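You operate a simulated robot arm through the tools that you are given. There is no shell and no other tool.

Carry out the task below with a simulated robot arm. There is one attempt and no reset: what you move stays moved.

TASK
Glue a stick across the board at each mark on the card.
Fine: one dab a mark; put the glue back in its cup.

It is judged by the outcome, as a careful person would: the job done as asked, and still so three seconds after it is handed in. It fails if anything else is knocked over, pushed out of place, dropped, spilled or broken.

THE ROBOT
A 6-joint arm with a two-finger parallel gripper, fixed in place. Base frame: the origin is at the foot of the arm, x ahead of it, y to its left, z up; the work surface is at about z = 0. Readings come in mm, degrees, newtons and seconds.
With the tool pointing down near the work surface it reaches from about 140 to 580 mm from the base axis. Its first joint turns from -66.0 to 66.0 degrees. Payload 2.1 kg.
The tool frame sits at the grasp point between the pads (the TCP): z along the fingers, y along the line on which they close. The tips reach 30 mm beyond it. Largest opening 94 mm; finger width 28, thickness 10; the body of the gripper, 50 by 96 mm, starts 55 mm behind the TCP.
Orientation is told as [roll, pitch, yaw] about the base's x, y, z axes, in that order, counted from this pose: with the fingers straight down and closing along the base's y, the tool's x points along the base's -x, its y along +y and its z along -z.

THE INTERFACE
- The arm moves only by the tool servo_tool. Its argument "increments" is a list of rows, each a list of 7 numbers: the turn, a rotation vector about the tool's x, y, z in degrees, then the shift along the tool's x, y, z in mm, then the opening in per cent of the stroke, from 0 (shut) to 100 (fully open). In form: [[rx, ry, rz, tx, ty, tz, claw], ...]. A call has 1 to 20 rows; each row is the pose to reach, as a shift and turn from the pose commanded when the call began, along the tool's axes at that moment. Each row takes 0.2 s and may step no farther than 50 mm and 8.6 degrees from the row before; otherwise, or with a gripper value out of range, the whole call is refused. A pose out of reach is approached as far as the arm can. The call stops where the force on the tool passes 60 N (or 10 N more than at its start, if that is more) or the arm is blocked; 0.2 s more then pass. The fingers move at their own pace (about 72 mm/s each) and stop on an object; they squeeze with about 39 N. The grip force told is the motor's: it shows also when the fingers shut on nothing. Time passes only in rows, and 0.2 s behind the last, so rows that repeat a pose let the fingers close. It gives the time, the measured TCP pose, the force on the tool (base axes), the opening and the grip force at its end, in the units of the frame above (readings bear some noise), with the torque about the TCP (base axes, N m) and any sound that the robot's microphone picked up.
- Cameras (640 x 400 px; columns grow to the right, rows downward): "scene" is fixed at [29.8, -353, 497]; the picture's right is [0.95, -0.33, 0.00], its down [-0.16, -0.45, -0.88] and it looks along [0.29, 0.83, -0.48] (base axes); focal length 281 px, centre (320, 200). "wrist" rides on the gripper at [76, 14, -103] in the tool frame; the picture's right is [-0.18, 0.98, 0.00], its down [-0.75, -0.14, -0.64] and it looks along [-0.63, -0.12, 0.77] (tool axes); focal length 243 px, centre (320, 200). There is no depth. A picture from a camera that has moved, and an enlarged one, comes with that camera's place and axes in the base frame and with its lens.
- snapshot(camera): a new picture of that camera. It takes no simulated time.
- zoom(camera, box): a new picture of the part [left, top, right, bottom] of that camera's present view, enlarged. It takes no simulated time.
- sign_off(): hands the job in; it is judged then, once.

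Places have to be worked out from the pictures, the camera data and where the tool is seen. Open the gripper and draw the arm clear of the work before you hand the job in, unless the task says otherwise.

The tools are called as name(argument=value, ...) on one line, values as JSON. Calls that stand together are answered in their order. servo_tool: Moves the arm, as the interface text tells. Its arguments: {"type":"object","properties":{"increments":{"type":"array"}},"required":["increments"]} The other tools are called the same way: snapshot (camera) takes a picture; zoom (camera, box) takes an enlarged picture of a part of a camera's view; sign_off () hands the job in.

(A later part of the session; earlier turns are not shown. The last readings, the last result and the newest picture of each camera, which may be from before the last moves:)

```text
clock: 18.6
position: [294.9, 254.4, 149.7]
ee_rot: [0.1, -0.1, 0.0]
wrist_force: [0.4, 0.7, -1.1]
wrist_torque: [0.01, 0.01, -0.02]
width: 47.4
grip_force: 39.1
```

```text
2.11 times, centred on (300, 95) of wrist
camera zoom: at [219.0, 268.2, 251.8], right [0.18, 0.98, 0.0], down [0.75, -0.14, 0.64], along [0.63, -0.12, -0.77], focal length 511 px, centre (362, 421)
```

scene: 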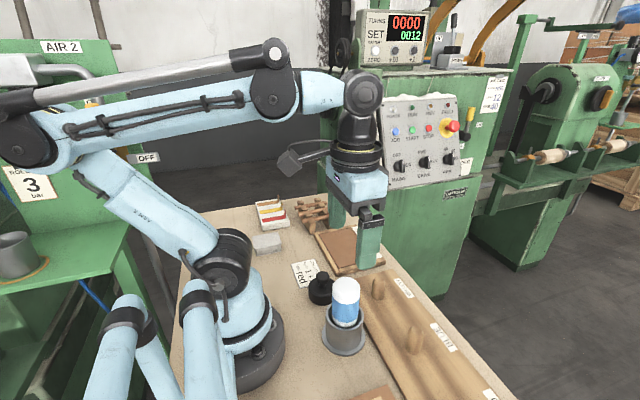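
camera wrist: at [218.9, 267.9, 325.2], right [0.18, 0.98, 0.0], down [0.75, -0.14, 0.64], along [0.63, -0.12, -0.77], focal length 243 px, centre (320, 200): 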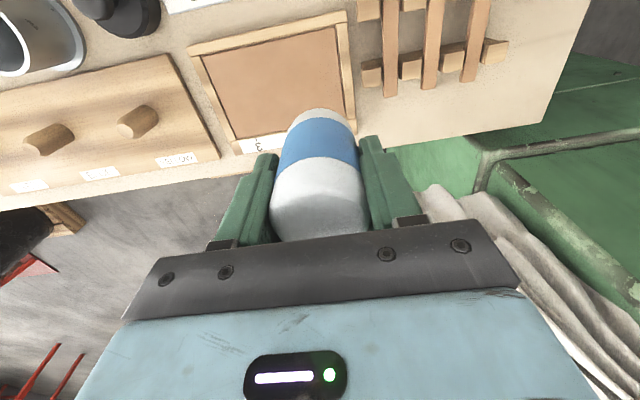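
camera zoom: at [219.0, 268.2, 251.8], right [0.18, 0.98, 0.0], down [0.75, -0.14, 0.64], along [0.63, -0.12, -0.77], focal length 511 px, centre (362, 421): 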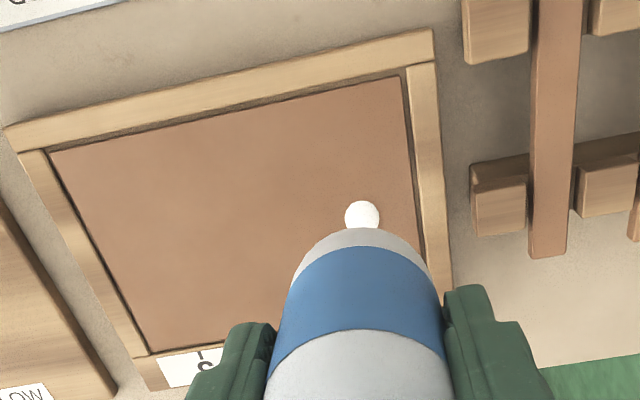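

The dab is clean at (295, 254), on mark 1. Now I move 50 mm towards −y to mark 2 and lower to just above the board.

servo_tool(increments=[[0, 0, 0, 0, -20, 0, 30], [0, 0, 0, 0, -42, 0, 30], [0, 0, 0, 0, -50, 0, 30], [0, 0, 0, 0, -50, 15, 30], [0, 0, 0, 0, -50, 27, 30], [0, 0, 0, 0, -50, 32, 30], [0, 0, 0, 0, -50, 32, 30]])

zoom(camera="scene", box=[320, 215, 380, 255])

```text
clock: 20.2
position: [295.0, 205.2, 117.7]
ee_rot: [0.1, -0.1, 0.1]
wrist_force: [-0.3, -0.4, -0.7]
wrist_torque: [0.01, -0.03, -0.03]
width: 47.3
grip_force: 38.9
```

```text
10.00 times, centred on (350, 235) of scene
camera zoom: at [29.8, -353.0, 497.0], right [0.95, -0.33, 0.0], down [-0.16, -0.45, -0.88], along [0.29, 0.83, -0.48], focal length 2810 px, centre (20, -150)
```

zoom: 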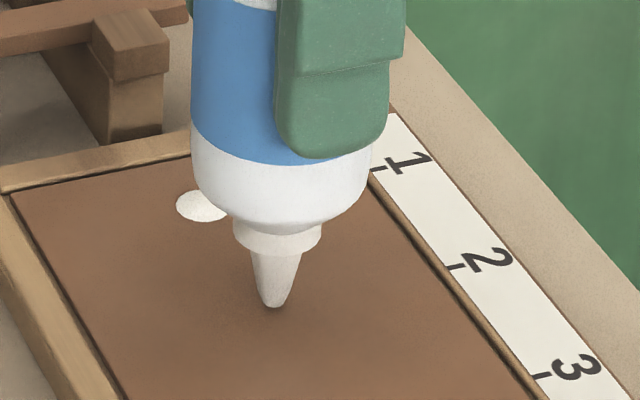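

The tip is about 3 mm above the board at mark 2. I lower the last bit in fine steps to touch once.

servo_tool(increments=[[0, 0, 0, 0, 0, 1, 30], [0, 0, 0, 0, 0, 2, 30], [0, 0, 0, 0, 0, 2.4, 30], [0, 0, 0, 0, 0, 2.4, 30]])

zoom(camera="scene", box=[330, 225, 360, 245])

```text
clock: 21.2
position: [295.5, 203.8, 115.3]
ee_rot: [0.1, -0.1, 0.0]
wrist_force: [0.3, 0.3, -0.9]
wrist_torque: [-0.01, -0.04, 0.01]
width: 47.3
grip_force: 39.2
```

```text
16.00 times, centred on (345, 235) of scene
camera zoom: at [29.8, -353.0, 497.0], right [0.95, -0.33, 0.0], down [-0.16, -0.45, -0.88], along [0.29, 0.83, -0.48], focal length 4496 px, centre (-80, -360)
```

zoom: 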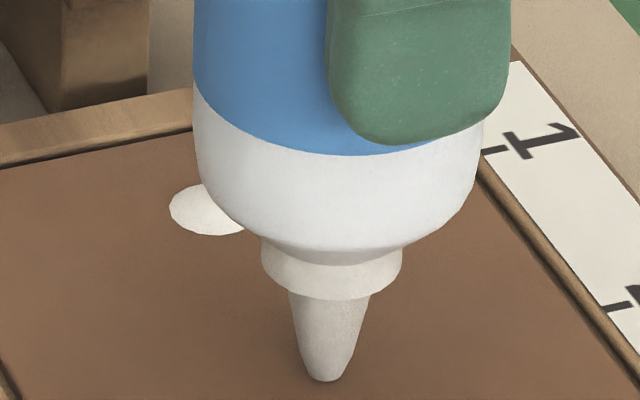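

No dab yet at mark 2; I go down the last millimetre.

servo_tool(increments=[[0, 0, 0, 0, 0, 0.4, 30], [0, 0, 0, 0, 0, 0.8, 30], [0, 0, 0, 0, 0, 0.8, 30]])

zoom(camera="scene", box=[330, 228, 366, 252])

```text
clock: 22.0
position: [296.5, 206.0, 115.2]
ee_rot: [0.2, -0.1, -0.1]
wrist_force: [0.3, -1.1, 17.5]
wrist_torque: [-0.11, 0.06, -0.03]
width: 47.3
grip_force: 38.7
```

```text
16.00 times, centred on (348, 240) of scene
camera zoom: at [29.8, -353.1, 497.0], right [0.95, -0.33, 0.0], down [-0.16, -0.45, -0.88], along [0.29, 0.83, -0.48], focal length 4496 px, centre (-128, -440)
```

zoom: 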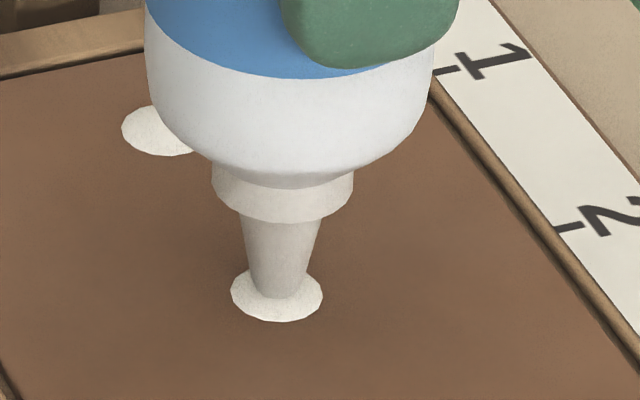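

The second dab is down at mark 2. I lift straight off, then carry the glue back above its cup.

servo_tool(increments=[[0, 0, 0, 0, 0, -10, 30], [0, 0, 0, 0, 0, -35, 30], [0, 0, 0, 0, 0, -70, 30], [0, 0, 0, 0, 0, -100, 30], [0, 0, 0, 8, -18, -110, 30], [0, 0, 0, 24, -53, -110, 30], [0, 0, 0, 41, -91, -110, 30], [0, 0, 0, 58, -129, -110, 30], [0, 0, 0, 75, -167, -110, 30], [0, 0, 0, 92, -205, -110, 30], [0, 0, 0, 103, -230, -110, 30], [0, 0, 0, 108.6, -240, -108, 30], [0, 0, 0, 108.6, -240, -108, 30]])

snapshot(camera="wrist")

zoom(camera="scene", box=[290, 210, 400, 360])

```text
clock: 24.8
position: [186.5, -35.4, 222.0]
ee_rot: [0.1, 0.0, -0.1]
wrist_force: [-0.4, -0.2, -1.4]
wrist_torque: [-0.01, 0.0, 0.03]
width: 47.2
grip_force: 38.6
```

```text
taken
camera wrist: at [110.3, -22.8, 323.7], right [0.18, 0.98, 0.0], down [0.75, -0.14, 0.64], along [0.63, -0.12, -0.77], focal length 243 px, centre (320, 200)
```

wrist: 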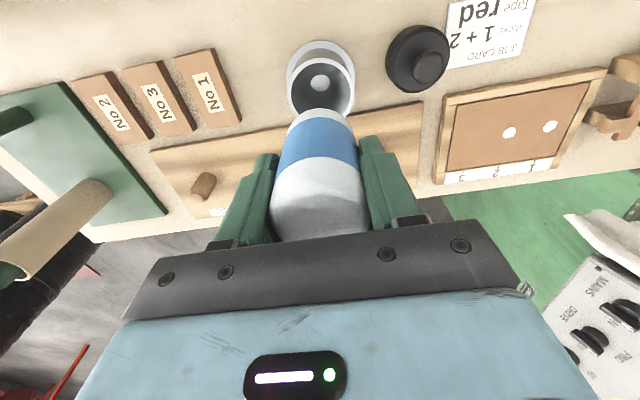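

```text
2.67 times, centred on (345, 285) of scene
camera zoom: at [29.8, -353.0, 497.0], right [0.95, -0.33, 0.0], down [-0.16, -0.45, -0.88], along [0.29, 0.83, -0.48], focal length 749 px, centre (253, -27)
```

zoom: 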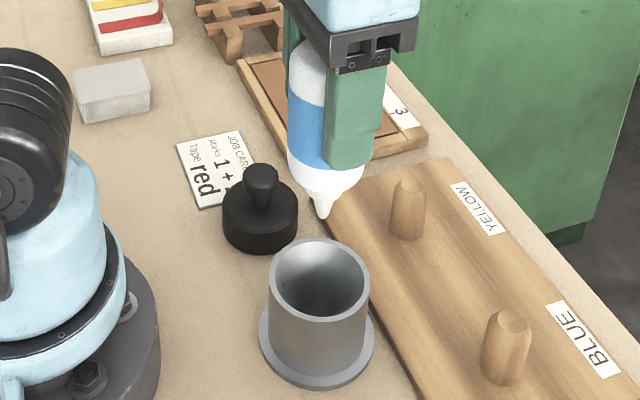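

No drips and both dabs look good. The xy command is back exactly where I picked the bottle, so I lower it 111 mm, slowing down at the end.

servo_tool(increments=[[0, 0, 0, 0, 0, 15, 30], [0, 0, 0, 0, 0, 35, 30], [0, 0, 0, 0, 0, 55, 30], [0, 0, 0, 0, 0, 75, 30], [0, 0, 0, 0, 0, 92, 30], [0, 0, 0, 0, 0, 103, 30], [0, 0, 0, 0, 0, 109, 30], [0, 0, 0, 0, 0, 111, 30], [0, 0, 0, 0, 0, 111, 30]])

zoom(camera="scene", box=[290, 220, 400, 360])

```text
clock: 26.8
position: [187.0, -35.7, 111.3]
ee_rot: [0.0, -0.1, 0.1]
wrist_force: [0.6, -0.9, -1.7]
wrist_torque: [-0.03, 0.02, 0.01]
width: 47.4
grip_force: 38.2
```

```text
2.86 times, centred on (345, 290) of scene
camera zoom: at [29.8, -353.0, 497.0], right [0.95, -0.33, 0.0], down [-0.16, -0.45, -0.88], along [0.29, 0.83, -0.48], focal length 803 px, centre (249, -57)
```

zoom: 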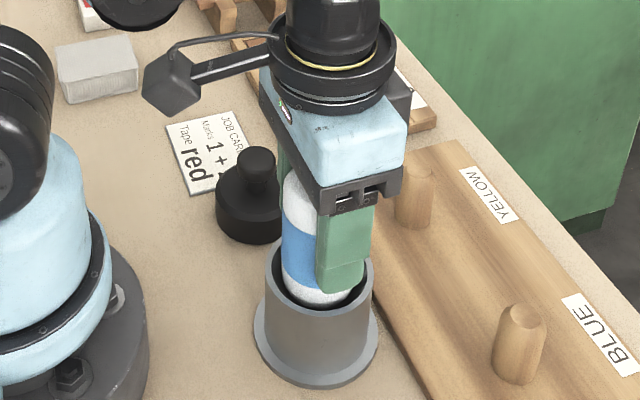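

It is in the cup and free of contact; I lower a few more millimetres in fine steps until it seats.

servo_tool(increments=[[0, 0, 0, 0, 0, 1, 30], [0, 0, 0, 0, 0, 2, 30], [0, 0, 0, 0, 0, 2.5, 30], [0, 0, 0, 0, 0, 2.5, 30]])

```text
clock: 27.8
position: [187.5, -35.0, 108.2]
ee_rot: [0.1, -0.1, 0.0]
wrist_force: [0.1, -0.1, -1.7]
wrist_torque: [-0.03, 0.01, 0.01]
width: 47.4
grip_force: 38.7
```

No contact yet, about at the original height; half a millimetre at a time.

servo_tool(increments=[[0, 0, 0, 0, 0, 0.4, 30], [0, 0, 0, 0, 0, 0.7, 30], [0, 0, 0, 0, 0, 0.7, 30]])

```text
clock: 28.6
position: [186.7, -35.8, 107.2]
ee_rot: [0.1, -0.1, 0.0]
wrist_force: [3.2, 0.2, 0.4]
wrist_torque: [0.01, -0.09, 0.04]
width: 47.2
grip_force: 38.1
```

A light contact shows (as it did when I first gripped it). I go 0.4 mm more, then open the fingers gradually.

servo_tool(increments=[[0, 0, 0, 0, 0, 0.3, 30], [0, 0, 0, 0, 0, 0.3, 30]])

zoom(camera="scene", box=[300, 230, 390, 360])

zoom(camera="wrist", box=[220, 30, 420, 260])

```text
clock: 29.2
position: [186.8, -34.1, 106.7]
ee_rot: [0.2, -0.1, 0.0]
wrist_force: [6.1, -3.1, 3.8]
wrist_torque: [-0.09, -0.17, 0.05]
width: 47.3
grip_force: 38.7
```

```text
3.08 times, centred on (345, 295) of scene
camera zoom: at [29.8, -353.0, 497.0], right [0.95, -0.33, 0.0], down [-0.16, -0.45, -0.88], along [0.29, 0.83, -0.48], focal length 865 px, centre (243, -92)
```

zoom: 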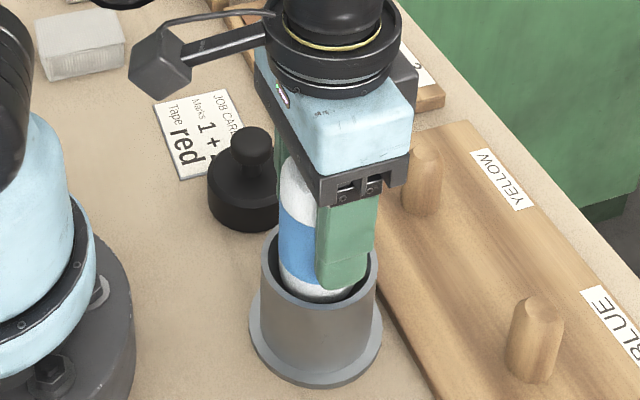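

```text
1.74 times, centred on (320, 145) of wrist
camera zoom: at [110.9, -21.9, 209.2], right [0.18, 0.98, 0.0], down [0.75, -0.14, 0.64], along [0.63, -0.12, -0.77], focal length 422 px, centre (320, 296)
```

zoom: 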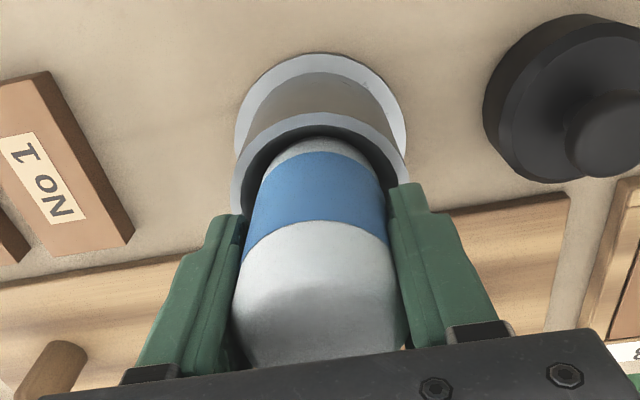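

The bottle is seated at its original height. I open slowly and rise.

servo_tool(increments=[[0, 0, 0, 0, 0, 0, 49], [0, 0, 0, 0, 0, 0, 53], [0, 0, 0, 0, 0, 0, 58], [0, 0, 0, 0, 0, 0, 70], [0, 0, 0, 0, 0, 0, 80], [0, 0, 0, 0, 0, 0, 80]])

zoom(camera="wrist", box=[220, 30, 420, 260])

```text
clock: 30.6
position: [185.3, -35.2, 107.0]
ee_rot: [0.1, -0.1, 0.0]
wrist_force: [-0.9, -0.2, 0.4]
wrist_torque: [0.01, -0.02, -0.02]
width: 75.3
grip_force: 0.0
```

```text
1.74 times, centred on (320, 145) of wrist
camera zoom: at [110.7, -21.8, 209.2], right [0.18, 0.98, 0.0], down [0.75, -0.14, 0.64], along [0.63, -0.12, -0.77], focal length 422 px, centre (320, 296)
```

zoom: 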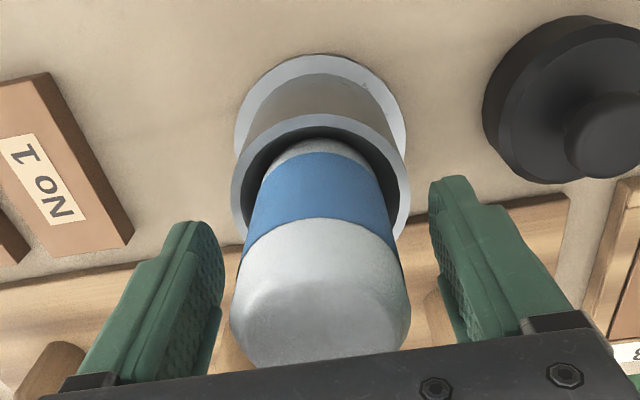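

The bottle stands in its cup. I rise straight up and travel to above the nearest stick on the rack, at about (262, 329).

servo_tool(increments=[[0, 0, 0, 0, 0, -25, 80], [0, 0, 0, 0, 0, -60, 80], [0, 0, 0, 0, 0, -95, 80], [0, 0, 0, -3, 15, -110, 70], [0, 0, 0, -12, 55, -110, 60], [0, 0, 0, -21, 100, -110, 50], [0, 0, 0, -30, 145, -110, 40], [0, 0, 0, -39, 190, -110, 35], [0, 0, 0, -48, 235, -105, 35], [0, 0, 0, -58, 280, -95, 35], [0, 0, 0, -67, 325, -85, 35], [0, 0, 0, -75, 355, -75, 35], [0, 0, 0, -75.5, 365, -70, 35], [0, 0, 0, -75.5, 365, -70, 35]])

snapshot(camera="wrist")

snapshot(camera="scene")

```text
clock: 33.6
position: [261.6, 329.7, 177.5]
ee_rot: [0.1, -0.1, 0.0]
wrist_force: [-0.4, -0.7, -0.5]
wrist_torque: [0.03, 0.03, 0.03]
width: 32.8
grip_force: 0.1
```

```text
taken
camera wrist: at [186.1, 343.2, 278.7], right [0.18, 0.98, 0.0], down [0.75, -0.14, 0.64], along [0.63, -0.12, -0.77], focal length 243 px, centre (320, 200)
```

wrist: 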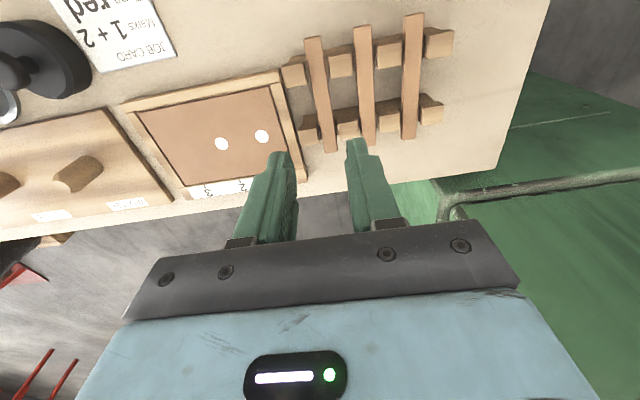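

```text
taken
```

scene: 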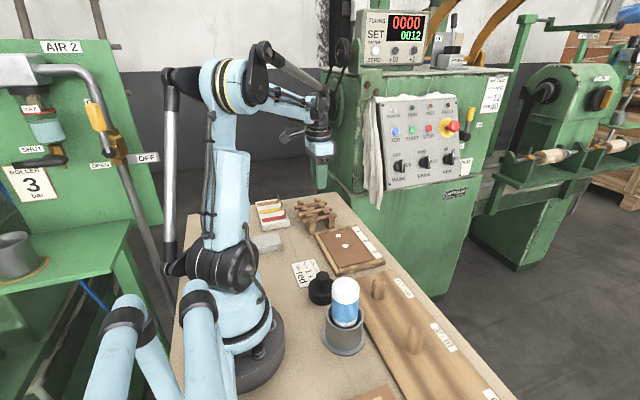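

Good. I enlarge the rack and the board (to check the dabs against the ticks) in this wrist view.

zoom(camera="wrist", box=[270, 0, 470, 160])

zoom(camera="wrist", box=[110, 60, 310, 210])

zoom(camera="scene", box=[285, 190, 395, 275])

```text
2.50 times, centred on (370, 80) of wrist
camera zoom: at [186.1, 343.2, 278.7], right [0.18, 0.98, 0.0], down [0.75, -0.14, 0.64], along [0.63, -0.12, -0.77], focal length 606 px, centre (195, 500)
```

zoom: 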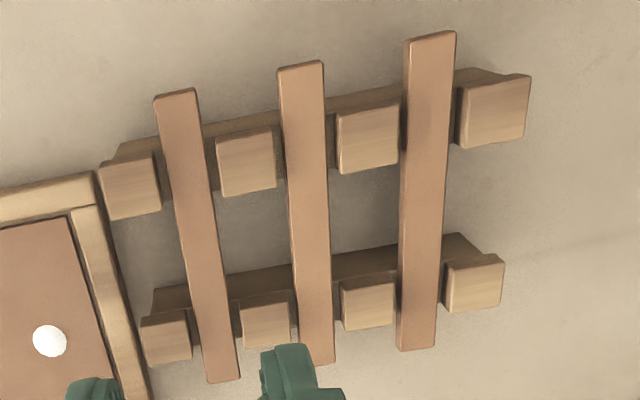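

```text
2.67 times, centred on (210, 135) of wrist
camera zoom: at [186.1, 343.2, 278.7], right [0.18, 0.98, 0.0], down [0.75, -0.14, 0.64], along [0.63, -0.12, -0.77], focal length 647 px, centre (613, 373)
```

zoom: 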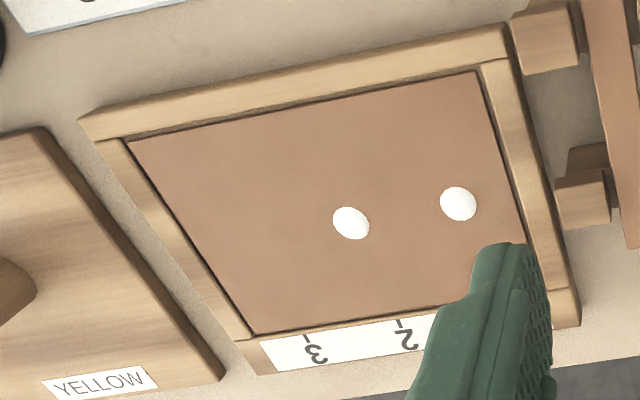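

```text
4.71 times, centred on (340, 232) of scene
camera zoom: at [29.8, -353.0, 497.0], right [0.95, -0.33, 0.0], down [-0.16, -0.45, -0.88], along [0.29, 0.83, -0.48], focal length 1322 px, centre (226, 47)
```

zoom: 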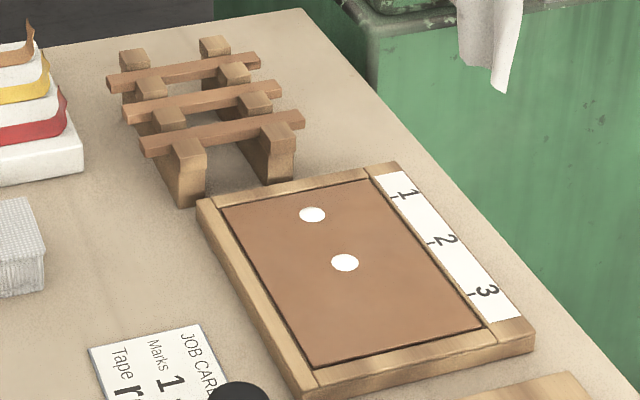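

The dabs line up with ticks 1 and 2. Stick 1 is centred near (264.5, 332), ~110 mm long; the gap between the two rails is x≈244–282, so the 28 mm fingers fit at x≈263. I zoom for its thickness and height.

zoom(camera="scene", box=[304, 208, 352, 238])

zoom(camera="wrist", box=[290, 20, 370, 160])

```text
13.33 times, centred on (328, 223) of scene
camera zoom: at [29.8, -353.0, 497.0], right [0.95, -0.33, 0.0], down [-0.16, -0.45, -0.88], along [0.29, 0.83, -0.48], focal length 3747 px, centre (213, -107)
```

zoom: 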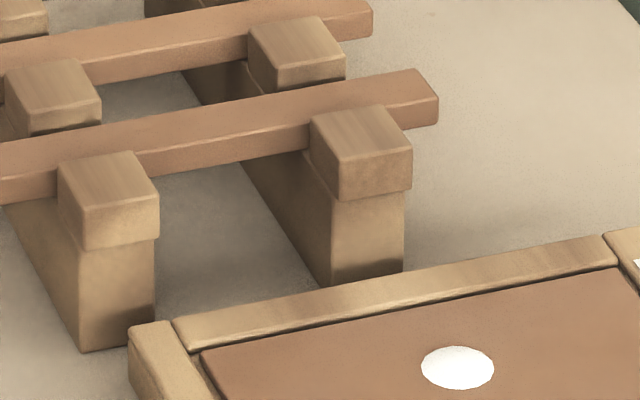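

```text
2.86 times, centred on (330, 90) of wrist
camera zoom: at [186.1, 343.2, 278.7], right [0.18, 0.98, 0.0], down [0.75, -0.14, 0.64], along [0.63, -0.12, -0.77], focal length 693 px, centre (291, 514)
```

zoom: 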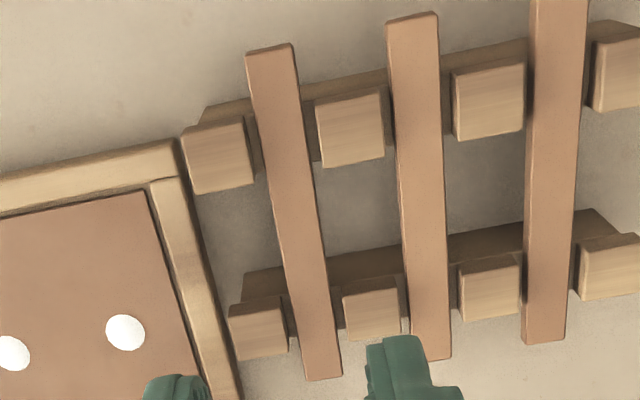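

The stick is about 15 mm wide and 7 mm thick. To know its top height exactly, I close the fingers, centre over it and lower towards it to feel its top gently.

servo_tool(increments=[[0, 0, 0, -1.5, 2.6, 20, 0], [0, 0, 0, -1.5, 2.6, 50, 0], [0, 0, 0, -1.5, 2.6, 80, 0], [0, 0, 0, -1.5, 2.6, 98, 0], [0, 0, 0, -1.5, 2.6, 104, 0], [0, 0, 0, -1.5, 2.6, 104, 0]])

zoom(camera="scene", box=[290, 185, 370, 245])

snapshot(camera="wrist")

```text
clock: 35.0
position: [263.2, 331.5, 73.4]
ee_rot: [0.0, -0.1, 0.0]
wrist_force: [1.1, -0.1, -0.7]
wrist_torque: [0.01, -0.01, -0.01]
width: 0.0
grip_force: 33.4
```

```text
6.67 times, centred on (330, 215) of scene
camera zoom: at [29.8, -353.0, 497.0], right [0.95, -0.33, 0.0], down [-0.16, -0.45, -0.88], along [0.29, 0.83, -0.48], focal length 1873 px, centre (253, 100)
```

zoom: 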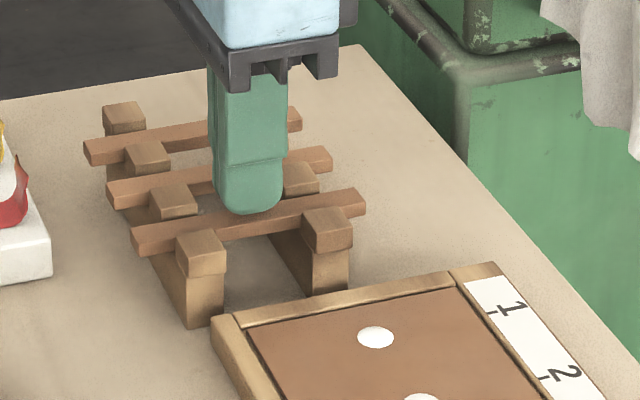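

```text
taken
camera wrist: at [188.1, 345.5, 175.6], right [0.18, 0.98, 0.0], down [0.75, -0.14, 0.64], along [0.63, -0.12, -0.77], focal length 243 px, centre (320, 200)
```

wrist: 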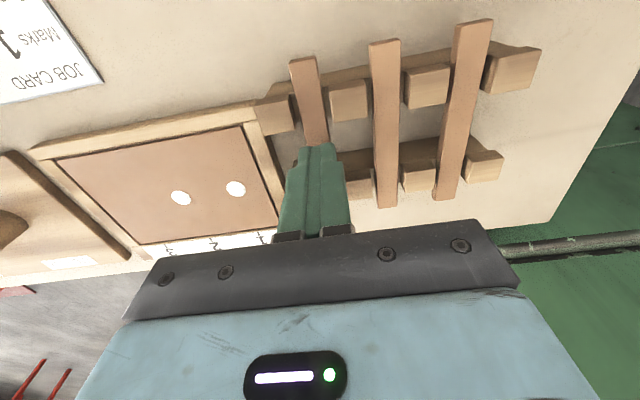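

The closed fingers are over stick 1; I zoom to check centring before descending the last bit.

zoom(camera="wrist", box=[270, 40, 390, 240])

servo_tool(increments=[[0, 0, 0, 0, 0, 2, 0], [0, 0, 0, 0, 0, 4, 0], [0, 0, 0, 0, 0, 4, 0]])

zoom(camera="scene", box=[310, 200, 350, 230])

```text
2.00 times, centred on (330, 140) of wrist
camera zoom: at [188.1, 345.5, 175.6], right [0.18, 0.98, 0.0], down [0.75, -0.14, 0.64], along [0.63, -0.12, -0.77], focal length 485 px, centre (300, 320)
```

zoom: 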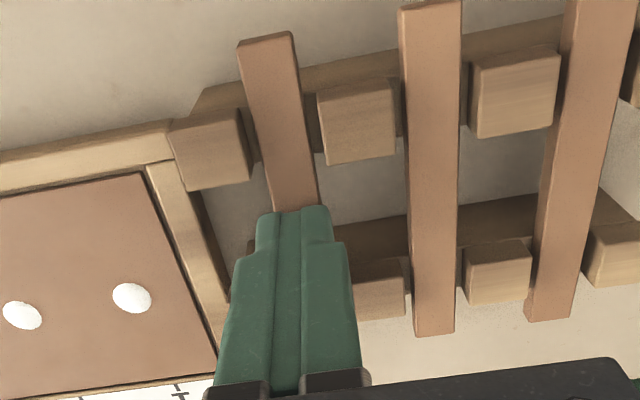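

```text
clock: 35.8
position: [263.8, 332.1, 69.8]
ee_rot: [0.1, 0.0, 0.0]
wrist_force: [0.3, 0.1, 0.0]
wrist_torque: [-0.05, 0.01, 0.01]
width: 0.2
grip_force: 33.0
```

```text
13.33 times, centred on (330, 215) of scene
camera zoom: at [29.8, -353.0, 497.0], right [0.95, -0.33, 0.0], down [-0.16, -0.45, -0.88], along [0.29, 0.83, -0.48], focal length 3747 px, centre (187, 0)
```

zoom: 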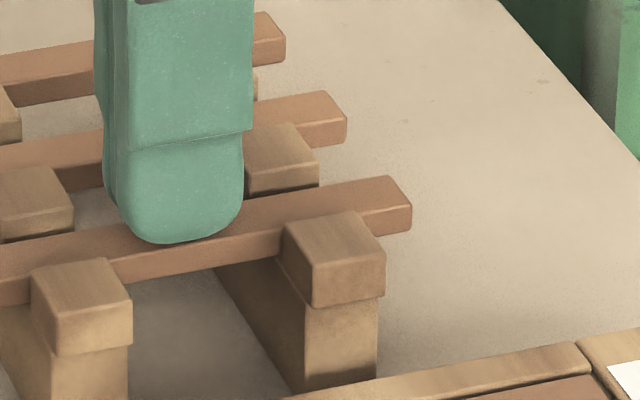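

The fingertips are about 2 mm above the stick's top. I go down in half-millimetre steps.

servo_tool(increments=[[0, 0, 0, 0, 0, 0.6, 0], [0, 0, 0, 0, 0, 1.2, 0], [0, 0, 0, 0, 0, 1.2, 0]])

```text
clock: 36.6
position: [263.2, 332.9, 68.1]
ee_rot: [0.0, -0.1, 0.0]
wrist_force: [-0.7, 1.0, -0.3]
wrist_torque: [0.0, 0.03, 0.02]
width: 0.0
grip_force: 33.1
```

No contact; again in half-millimetre steps.

servo_tool(increments=[[0, 0, 0, 0, 0, 0.5, 0], [0, 0, 0, 0, 0, 0.8, 0], [0, 0, 0, 0, 0, 0.8, 0]])

```text
clock: 37.4
position: [263.7, 334.3, 67.3]
ee_rot: [0.2, -0.1, 0.0]
wrist_force: [1.4, -0.7, 0.9]
wrist_torque: [0.01, -0.03, 0.02]
width: 0.0
grip_force: 32.6
```

servo_tool(increments=[[0, 0, 0, 0, 0, 0.4, 0], [0, 0, 0, 0, 0, 0.8, 0], [0, 0, 0, 0, 0, 0.8, 0]])

zoom(camera="scene", box=[310, 205, 342, 229])

```text
clock: 38.2
position: [264.7, 331.8, 67.8]
ee_rot: [0.1, -0.1, 0.0]
wrist_force: [2.3, -0.1, 14.0]
wrist_torque: [0.0, -0.03, 0.01]
width: 0.0
grip_force: 33.1
```

```text
16.00 times, centred on (326, 217) of scene
camera zoom: at [29.8, -353.1, 497.0], right [0.95, -0.33, 0.0], down [-0.16, -0.45, -0.88], along [0.29, 0.83, -0.48], focal length 4496 px, centre (224, -72)
```

zoom: 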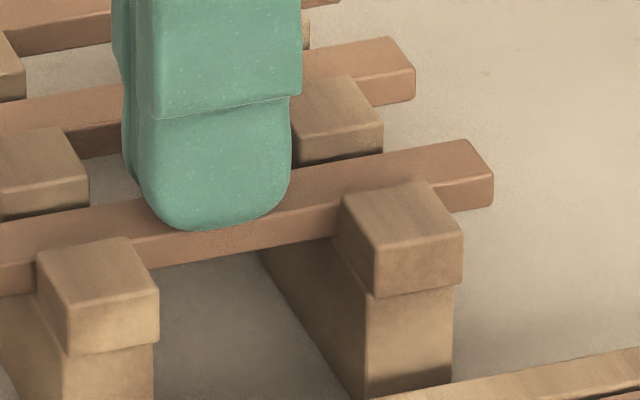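

I felt the top (14 N after ~0.6 mm of press). I raise 6 mm, open to about 28 mm, then straddle the stick with the tips ~4.6 mm below its top.

servo_tool(increments=[[0, 0, 0, 0, 0, -3, 0], [0, 0, 0, 0, 0, -7, 0], [0, 0, 0, 0, 0, -7, 30], [0, 0, 0, 0, 0, -7, 30], [0, 0, 0, 0, 0, -7, 30]])

zoom(camera="wrist", box=[260, 30, 400, 240])

zoom(camera="scene", box=[300, 195, 348, 231])

```text
clock: 39.4
position: [263.7, 332.1, 74.5]
ee_rot: [0.2, -0.1, 0.1]
wrist_force: [0.9, 0.1, -0.1]
wrist_torque: [-0.05, 0.04, 0.04]
width: 28.3
grip_force: 0.1
```

```text
1.90 times, centred on (330, 135) of wrist
camera zoom: at [187.8, 345.7, 176.2], right [0.18, 0.98, 0.0], down [0.75, -0.14, 0.64], along [0.63, -0.12, -0.77], focal length 462 px, centre (301, 324)
```

zoom: 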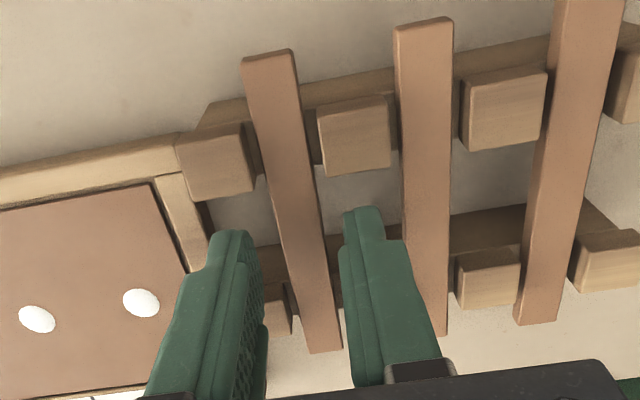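

```text
11.11 times, centred on (324, 213) of scene
camera zoom: at [29.8, -353.0, 497.0], right [0.95, -0.33, 0.0], down [-0.16, -0.45, -0.88], along [0.29, 0.83, -0.48], focal length 3122 px, centre (276, 56)
```

zoom: 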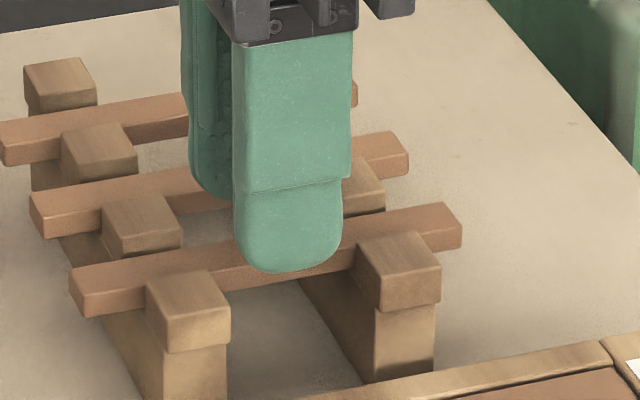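

The stick is midway between the fingers with clearance to its neighbour. I lower 11 mm and close gently on it.

servo_tool(increments=[[0, 0, 0, 0, 0, 4, 30], [0, 0, 0, 0, 0, 8, 30], [0, 0, 0, 0, 0, 11, 30], [0, 0, 0, 0, 0, 11, 30]])

zoom(camera="scene", box=[304, 205, 344, 235])

```text
clock: 40.4
position: [263.2, 332.2, 63.8]
ee_rot: [0.1, -0.1, 0.0]
wrist_force: [-0.4, 0.8, 0.1]
wrist_torque: [0.0, -0.01, -0.02]
width: 28.2
grip_force: 0.0
```

```text
13.33 times, centred on (324, 220) of scene
camera zoom: at [29.8, -353.0, 497.0], right [0.95, -0.33, 0.0], down [-0.16, -0.45, -0.88], along [0.29, 0.83, -0.48], focal length 3747 px, centre (267, -67)
```

zoom: 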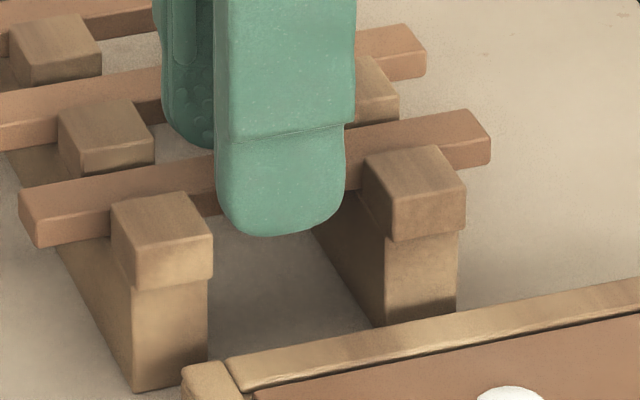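

I check the stick's thickness and the finger depth with stronger zooms before closing.

zoom(camera="scene", box=[300, 212, 324, 227])

zoom(camera="scene", box=[326, 208, 346, 222])

```text
16.00 times, centred on (312, 220) of scene
camera zoom: at [29.8, -353.0, 497.0], right [0.95, -0.33, 0.0], down [-0.16, -0.45, -0.88], along [0.29, 0.83, -0.48], focal length 4496 px, centre (448, -112)
```

zoom: 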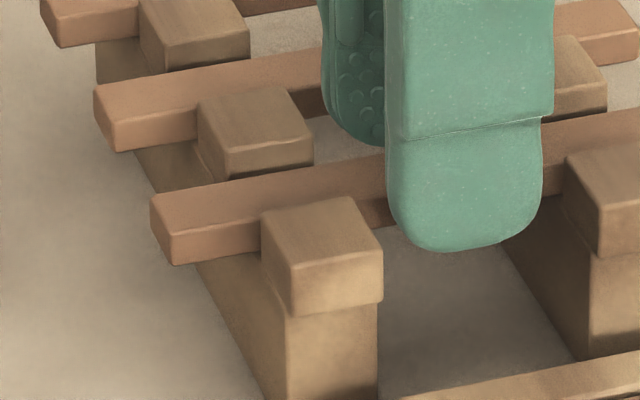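

```text
16.00 times, centred on (336, 215) of scene
camera zoom: at [29.8, -353.0, 497.0], right [0.95, -0.33, 0.0], down [-0.16, -0.45, -0.88], along [0.29, 0.83, -0.48], focal length 4496 px, centre (64, -40)
```

zoom: 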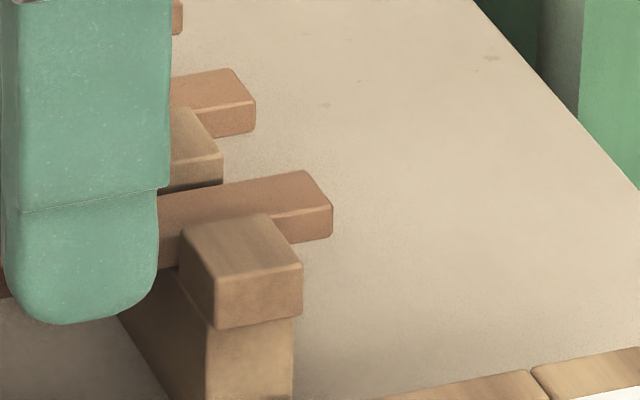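

The tips sit about 2.5–3 mm above the stick's underside, gripping ~4.6 mm of its ~7 mm thickness — good for placing. I close.

servo_tool(increments=[[0, 0, 0, 0, 0, 0, 20], [0, 0, 0, 0, 0, 0, 12], [0, 0, 0, 0, 0, 0, 5], [0, 0, 0, 0, 0, 0, 5]])

zoom(camera="scene", box=[300, 200, 348, 236])

```text
clock: 41.4
position: [263.8, 331.8, 62.6]
ee_rot: [0.1, -0.1, 0.0]
wrist_force: [0.8, 0.7, 0.7]
wrist_torque: [0.03, 0.02, 0.0]
width: 13.2
grip_force: 38.9
```

```text
11.11 times, centred on (324, 218) of scene
camera zoom: at [29.8, -353.0, 497.0], right [0.95, -0.33, 0.0], down [-0.16, -0.45, -0.88], along [0.29, 0.83, -0.48], focal length 3122 px, centre (276, 0)
```

zoom: 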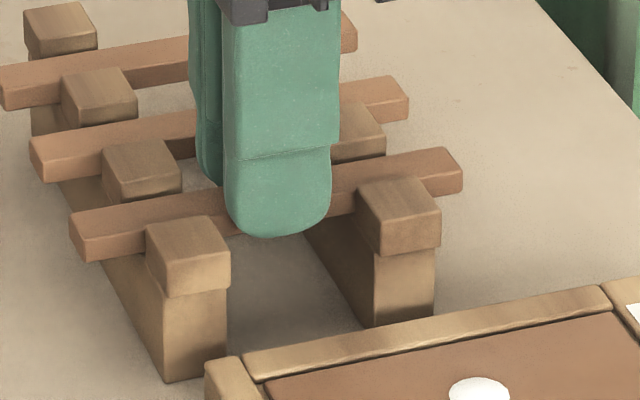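

The stick is held at 13.2 mm width. I lift it straight out of the notches.

servo_tool(increments=[[0, 0, 0, 0, 0, -5, 5], [0, 0, 0, 0, 0, -12, 5], [0, 0, 0, 0, 0, -25, 5], [0, 0, 0, 0, 0, -40, 5], [0, 0, 0, 0, 0, -40, 5]])

zoom(camera="scene", box=[290, 185, 380, 255])

snapshot(camera="wrist")

```text
clock: 42.6
position: [263.5, 332.4, 103.3]
ee_rot: [0.2, 0.0, 0.0]
wrist_force: [0.2, 0.7, 0.2]
wrist_torque: [-0.03, -0.01, 0.0]
width: 13.2
grip_force: 39.2
```

```text
5.71 times, centred on (335, 220) of scene
camera zoom: at [29.8, -353.0, 497.0], right [0.95, -0.33, 0.0], down [-0.16, -0.45, -0.88], along [0.29, 0.83, -0.48], focal length 1606 px, centre (234, 86)
```

zoom: 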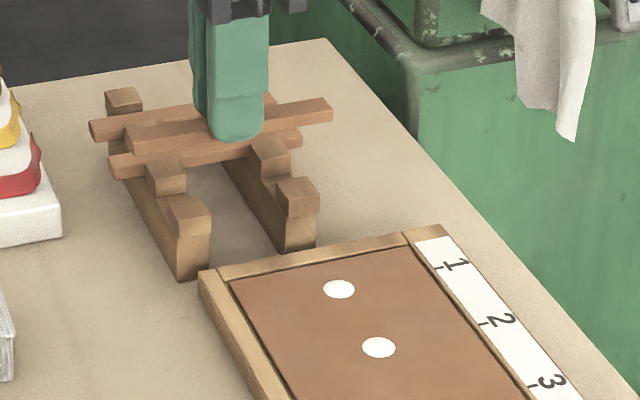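

```text
taken
camera wrist: at [187.5, 345.7, 205.0], right [0.18, 0.98, 0.0], down [0.75, -0.14, 0.64], along [0.63, -0.12, -0.77], focal length 243 px, centre (320, 200)
```

wrist: 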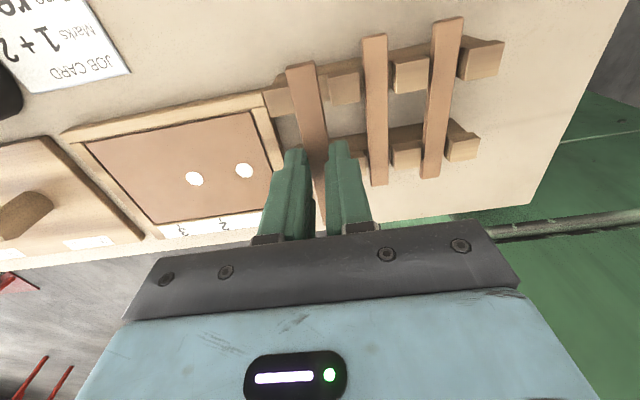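

The stick is level in the grip and the rack has not moved. I carry it over mark 1 (shift x +30.5, y −77.5), staying high.

servo_tool(increments=[[0, 0, 0, -6, -15, -3, 5], [0, 0, 0, -16, -40, -3, 5], [0, 0, 0, -25, -65, -3, 5], [0, 0, 0, -30.5, -77.5, 0, 5], [0, 0, 0, -30.5, -77.5, 10, 5], [0, 0, 0, -30.5, -77.5, 20, 5], [0, 0, 0, -30.5, -77.5, 20, 5]])

snapshot(camera="wrist")

zoom(camera="scene", box=[305, 205, 385, 270])

```text
clock: 44.2
position: [294.5, 255.7, 83.5]
ee_rot: [0.2, -0.1, 0.0]
wrist_force: [0.0, 0.3, -0.1]
wrist_torque: [0.03, 0.04, -0.02]
width: 13.3
grip_force: 39.1
```

```text
taken
camera wrist: at [218.6, 268.2, 184.5], right [0.18, 0.98, 0.0], down [0.75, -0.14, 0.64], along [0.63, -0.12, -0.77], focal length 243 px, centre (320, 200)
```

wrist: 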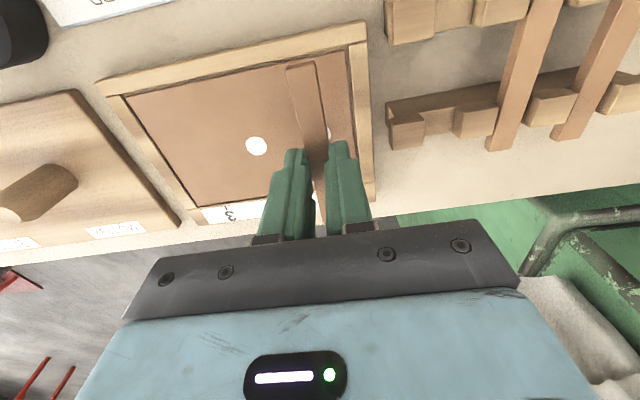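

```text
6.15 times, centred on (345, 238) of scene
camera zoom: at [29.8, -353.0, 497.0], right [0.95, -0.33, 0.0], down [-0.16, -0.45, -0.88], along [0.29, 0.83, -0.48], focal length 1729 px, centre (166, -31)
```

zoom: 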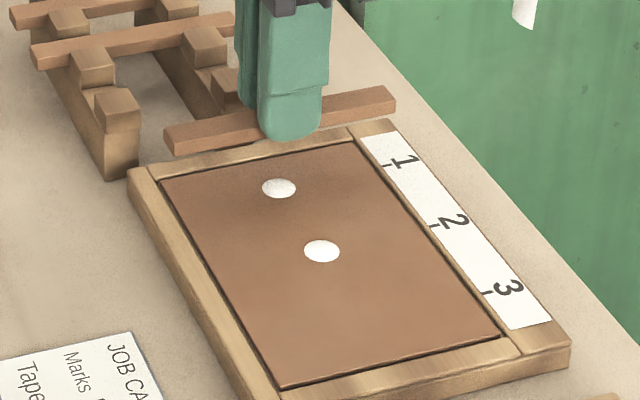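

The stick is centred (x≈241–349) and sits above mark 1's dab at the same y as when I dabbed. I lower 29 mm and check the gap.

servo_tool(increments=[[0, 0, 0, 0, 0, 10, 5], [0, 0, 0, 0, 0, 20, 5], [0, 0, 0, 0, 0, 27, 5], [0, 0, 0, 0, 0, 29, 5], [0, 0, 0, 0, 0, 29, 5]])

zoom(camera="scene", box=[312, 212, 372, 252])

snapshot(camera="wrist")

```text
clock: 45.4
position: [294.7, 254.3, 53.7]
ee_rot: [0.1, -0.1, 0.0]
wrist_force: [0.3, 0.0, -0.3]
wrist_torque: [-0.02, -0.02, 0.02]
width: 13.3
grip_force: 38.7
```

```text
10.00 times, centred on (342, 232) of scene
camera zoom: at [29.8, -353.0, 497.0], right [0.95, -0.33, 0.0], down [-0.16, -0.45, -0.88], along [0.29, 0.83, -0.48], focal length 2810 px, centre (100, -120)
```

zoom: 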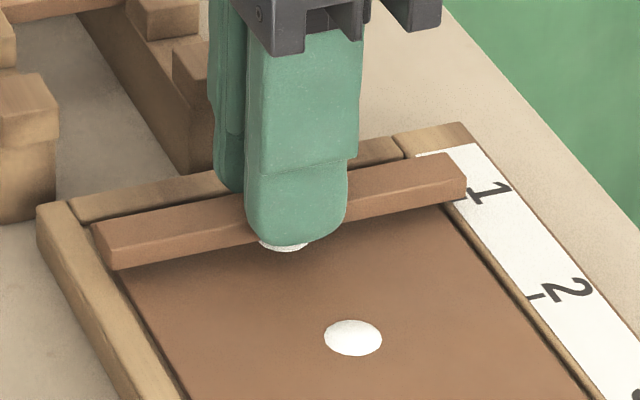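

```text
taken
camera wrist: at [218.2, 268.0, 155.6], right [0.18, 0.98, 0.0], down [0.75, -0.14, 0.64], along [0.63, -0.12, -0.77], focal length 243 px, centre (320, 200)
```

wrist: 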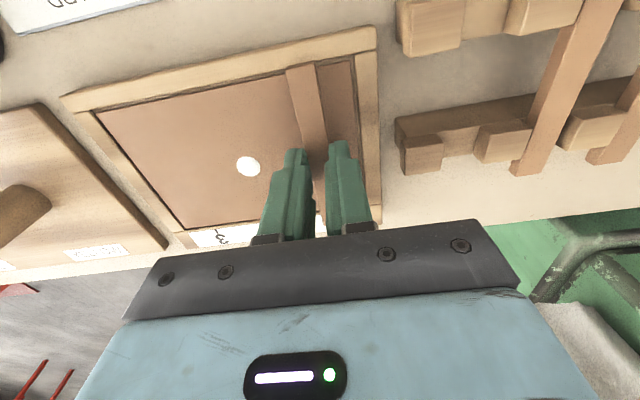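

About 6 mm to go by the picture. I lower 4 mm, watching the force.

servo_tool(increments=[[0, 0, 0, 0, 0, 2, 5], [0, 0, 0, 0, 0, 4, 5], [0, 0, 0, 0, 0, 4, 5]])

zoom(camera="scene", box=[312, 215, 372, 255])

```text
clock: 46.2
position: [293.7, 255.6, 50.4]
ee_rot: [0.1, -0.1, 0.0]
wrist_force: [0.4, -0.4, -1.4]
wrist_torque: [-0.03, 0.01, -0.01]
width: 13.2
grip_force: 38.6
```

```text
10.00 times, centred on (342, 235) of scene
camera zoom: at [29.8, -353.0, 497.0], right [0.95, -0.33, 0.0], down [-0.16, -0.45, -0.88], along [0.29, 0.83, -0.48], focal length 2810 px, centre (100, -150)
```

zoom: 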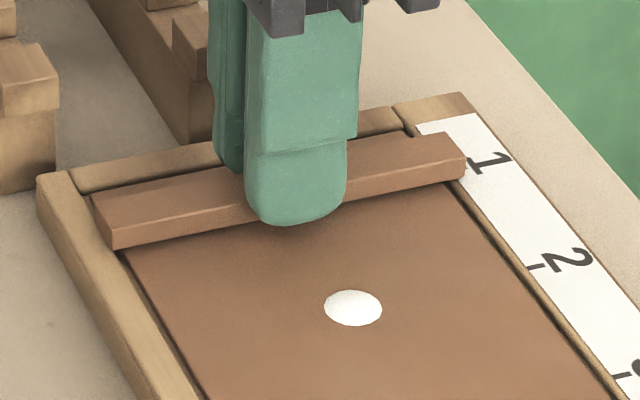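

Close now; 1 mm steps.

servo_tool(increments=[[0, 0, 0, 0, 0, 0.6, 5], [0, 0, 0, 0, 0, 1.2, 5], [0, 0, 0, 0, 0, 1.2, 5]])

zoom(camera="scene", box=[316, 222, 346, 242])

```text
clock: 47.0
position: [294.1, 255.2, 49.3]
ee_rot: [0.2, -0.2, 0.1]
wrist_force: [-0.6, -0.6, -0.2]
wrist_torque: [0.04, -0.03, 0.0]
width: 13.1
grip_force: 38.6
```

```text
16.00 times, centred on (331, 232) of scene
camera zoom: at [29.8, -353.0, 497.0], right [0.95, -0.33, 0.0], down [-0.16, -0.45, -0.88], along [0.29, 0.83, -0.48], focal length 4496 px, centre (144, -312)
```

zoom: 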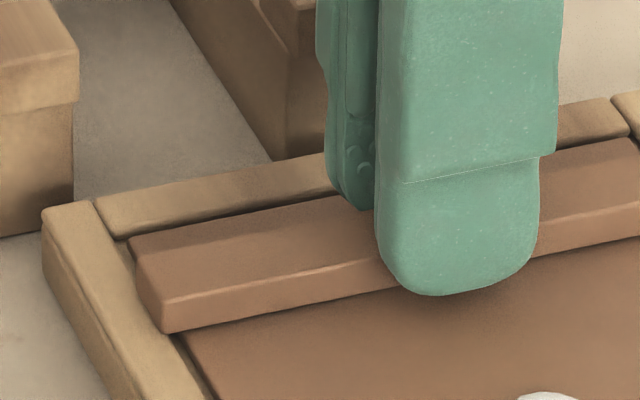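

Not touching yet by the force; another 0.8 mm.

servo_tool(increments=[[0, 0, 0, 0, 0, 0.4, 5], [0, 0, 0, 0, 0, 0.8, 5], [0, 0, 0, 0, 0, 0.8, 5]])

```text
clock: 47.8
position: [294.0, 255.9, 49.1]
ee_rot: [0.1, 0.0, 0.0]
wrist_force: [1.6, -0.8, 15.2]
wrist_torque: [0.0, -0.03, 0.02]
width: 13.0
grip_force: 39.2
```

Contact: 15 N, no torque, so it sits flat. I look closely at how it lies.

zoom(camera="scene", box=[316, 222, 346, 242])

zoom(camera="scene", box=[336, 216, 366, 236])

zoom(camera="wrist", box=[240, 40, 400, 170])

```text
16.00 times, centred on (331, 232) of scene
camera zoom: at [29.8, -353.1, 497.0], right [0.95, -0.33, 0.0], down [-0.16, -0.45, -0.88], along [0.29, 0.83, -0.48], focal length 4496 px, centre (144, -312)
```

zoom: 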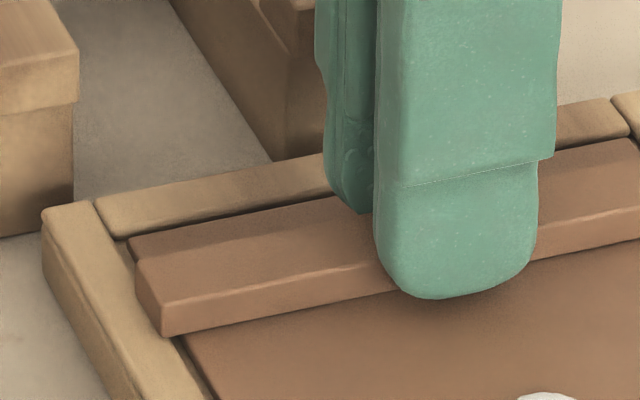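

```text
16.00 times, centred on (351, 226) of scene
camera zoom: at [29.8, -353.1, 497.0], right [0.95, -0.33, 0.0], down [-0.16, -0.45, -0.88], along [0.29, 0.83, -0.48], focal length 4496 px, centre (-176, -216)
```

zoom: 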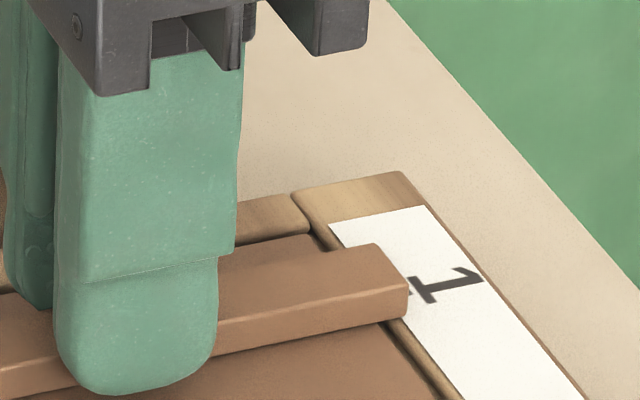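

```text
3.08 times, centred on (320, 105) of wrist
camera zoom: at [218.2, 268.4, 150.0], right [0.18, 0.98, 0.0], down [0.75, -0.14, 0.64], along [0.63, -0.12, -0.77], focal length 746 px, centre (320, 492)
```

zoom: 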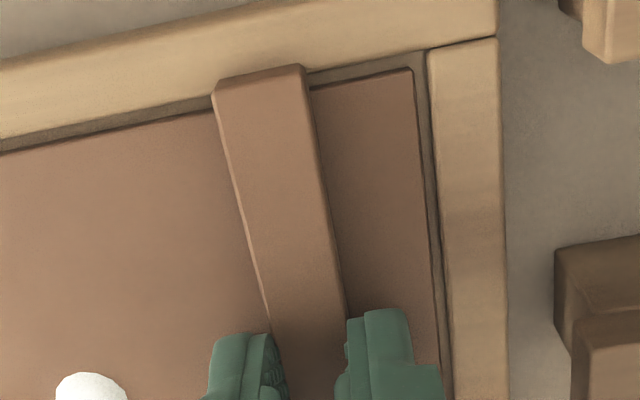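

The stick lies flat across the board, and tick 1 emerges at the middle of its end. I hold it pressed for about 3 seconds so the glue takes.

servo_tool(increments=[[0, 0, 0, 0, 0, 0, 5], [0, 0, 0, 0, 0, 0, 5], [0, 0, 0, 0, 0, 0, 5], [0, 0, 0, 0, 0, 0, 5], [0, 0, 0, 0, 0, 0, 5], [0, 0, 0, 0, 0, 0, 5], [0, 0, 0, 0, 0, 0, 5], [0, 0, 0, 0, 0, 0, 5], [0, 0, 0, 0, 0, 0, 5], [0, 0, 0, 0, 0, 0, 5], [0, 0, 0, 0, 0, 0, 5], [0, 0, 0, 0, 0, 0, 5], [0, 0, 0, 0, 0, 0, 5], [0, 0, 0, 0, 0, 0, 5], [0, 0, 0, 0, 0, 0, 5]])

```text
clock: 51.0
position: [293.1, 255.2, 48.2]
ee_rot: [0.2, -0.1, -0.1]
wrist_force: [0.0, 0.7, 5.4]
wrist_torque: [-0.01, -0.01, -0.01]
width: 13.1
grip_force: 39.1
```

The press force relaxed to 5 N as the stick settled. I open a little (to ~21 mm) and rise straight up.

servo_tool(increments=[[0, 0, 0, 0, 0, 0, 16], [0, 0, 0, 0, 0, 0, 22], [0, 0, 0, 0, 0, 0, 22], [0, 0, 0, 0, 0, -3, 22], [0, 0, 0, 0, 0, -10, 22], [0, 0, 0, 0, 0, -25, 22], [0, 0, 0, 0, 0, -50, 22], [0, 0, 0, 0, 0, -50, 22]])

zoom(camera="scene", box=[305, 205, 385, 270])

snapshot(camera="wrist")

```text
clock: 52.8
position: [294.7, 254.8, 98.5]
ee_rot: [0.2, -0.1, 0.0]
wrist_force: [0.2, -0.7, -0.3]
wrist_torque: [0.01, -0.01, 0.02]
width: 20.6
grip_force: 0.1
```

```text
6.15 times, centred on (345, 238) of scene
camera zoom: at [29.8, -353.0, 497.0], right [0.95, -0.33, 0.0], down [-0.16, -0.45, -0.88], along [0.29, 0.83, -0.48], focal length 1729 px, centre (166, -31)
```

zoom: 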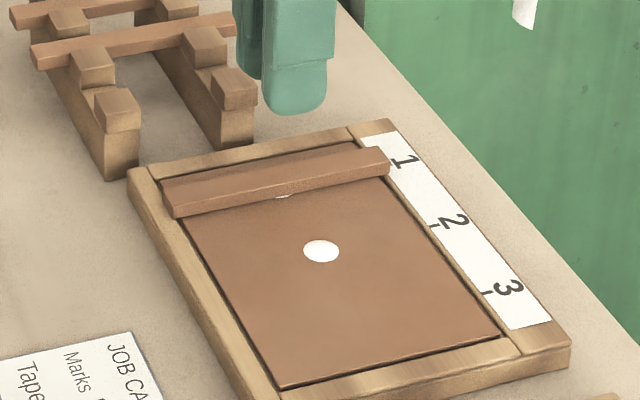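

```text
taken
camera wrist: at [218.8, 268.2, 200.5], right [0.18, 0.98, 0.0], down [0.75, -0.14, 0.64], along [0.63, -0.12, -0.77], focal length 243 px, centre (320, 200)
```

wrist: 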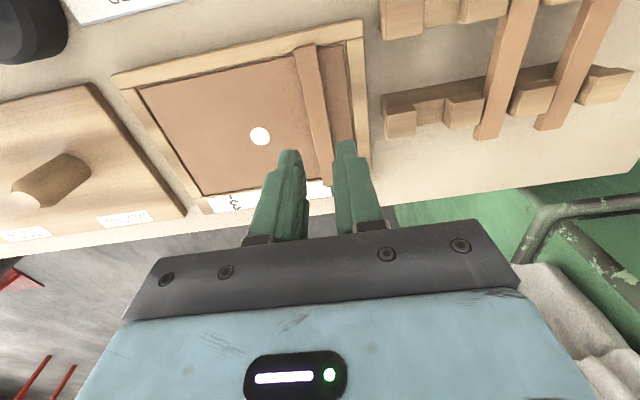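

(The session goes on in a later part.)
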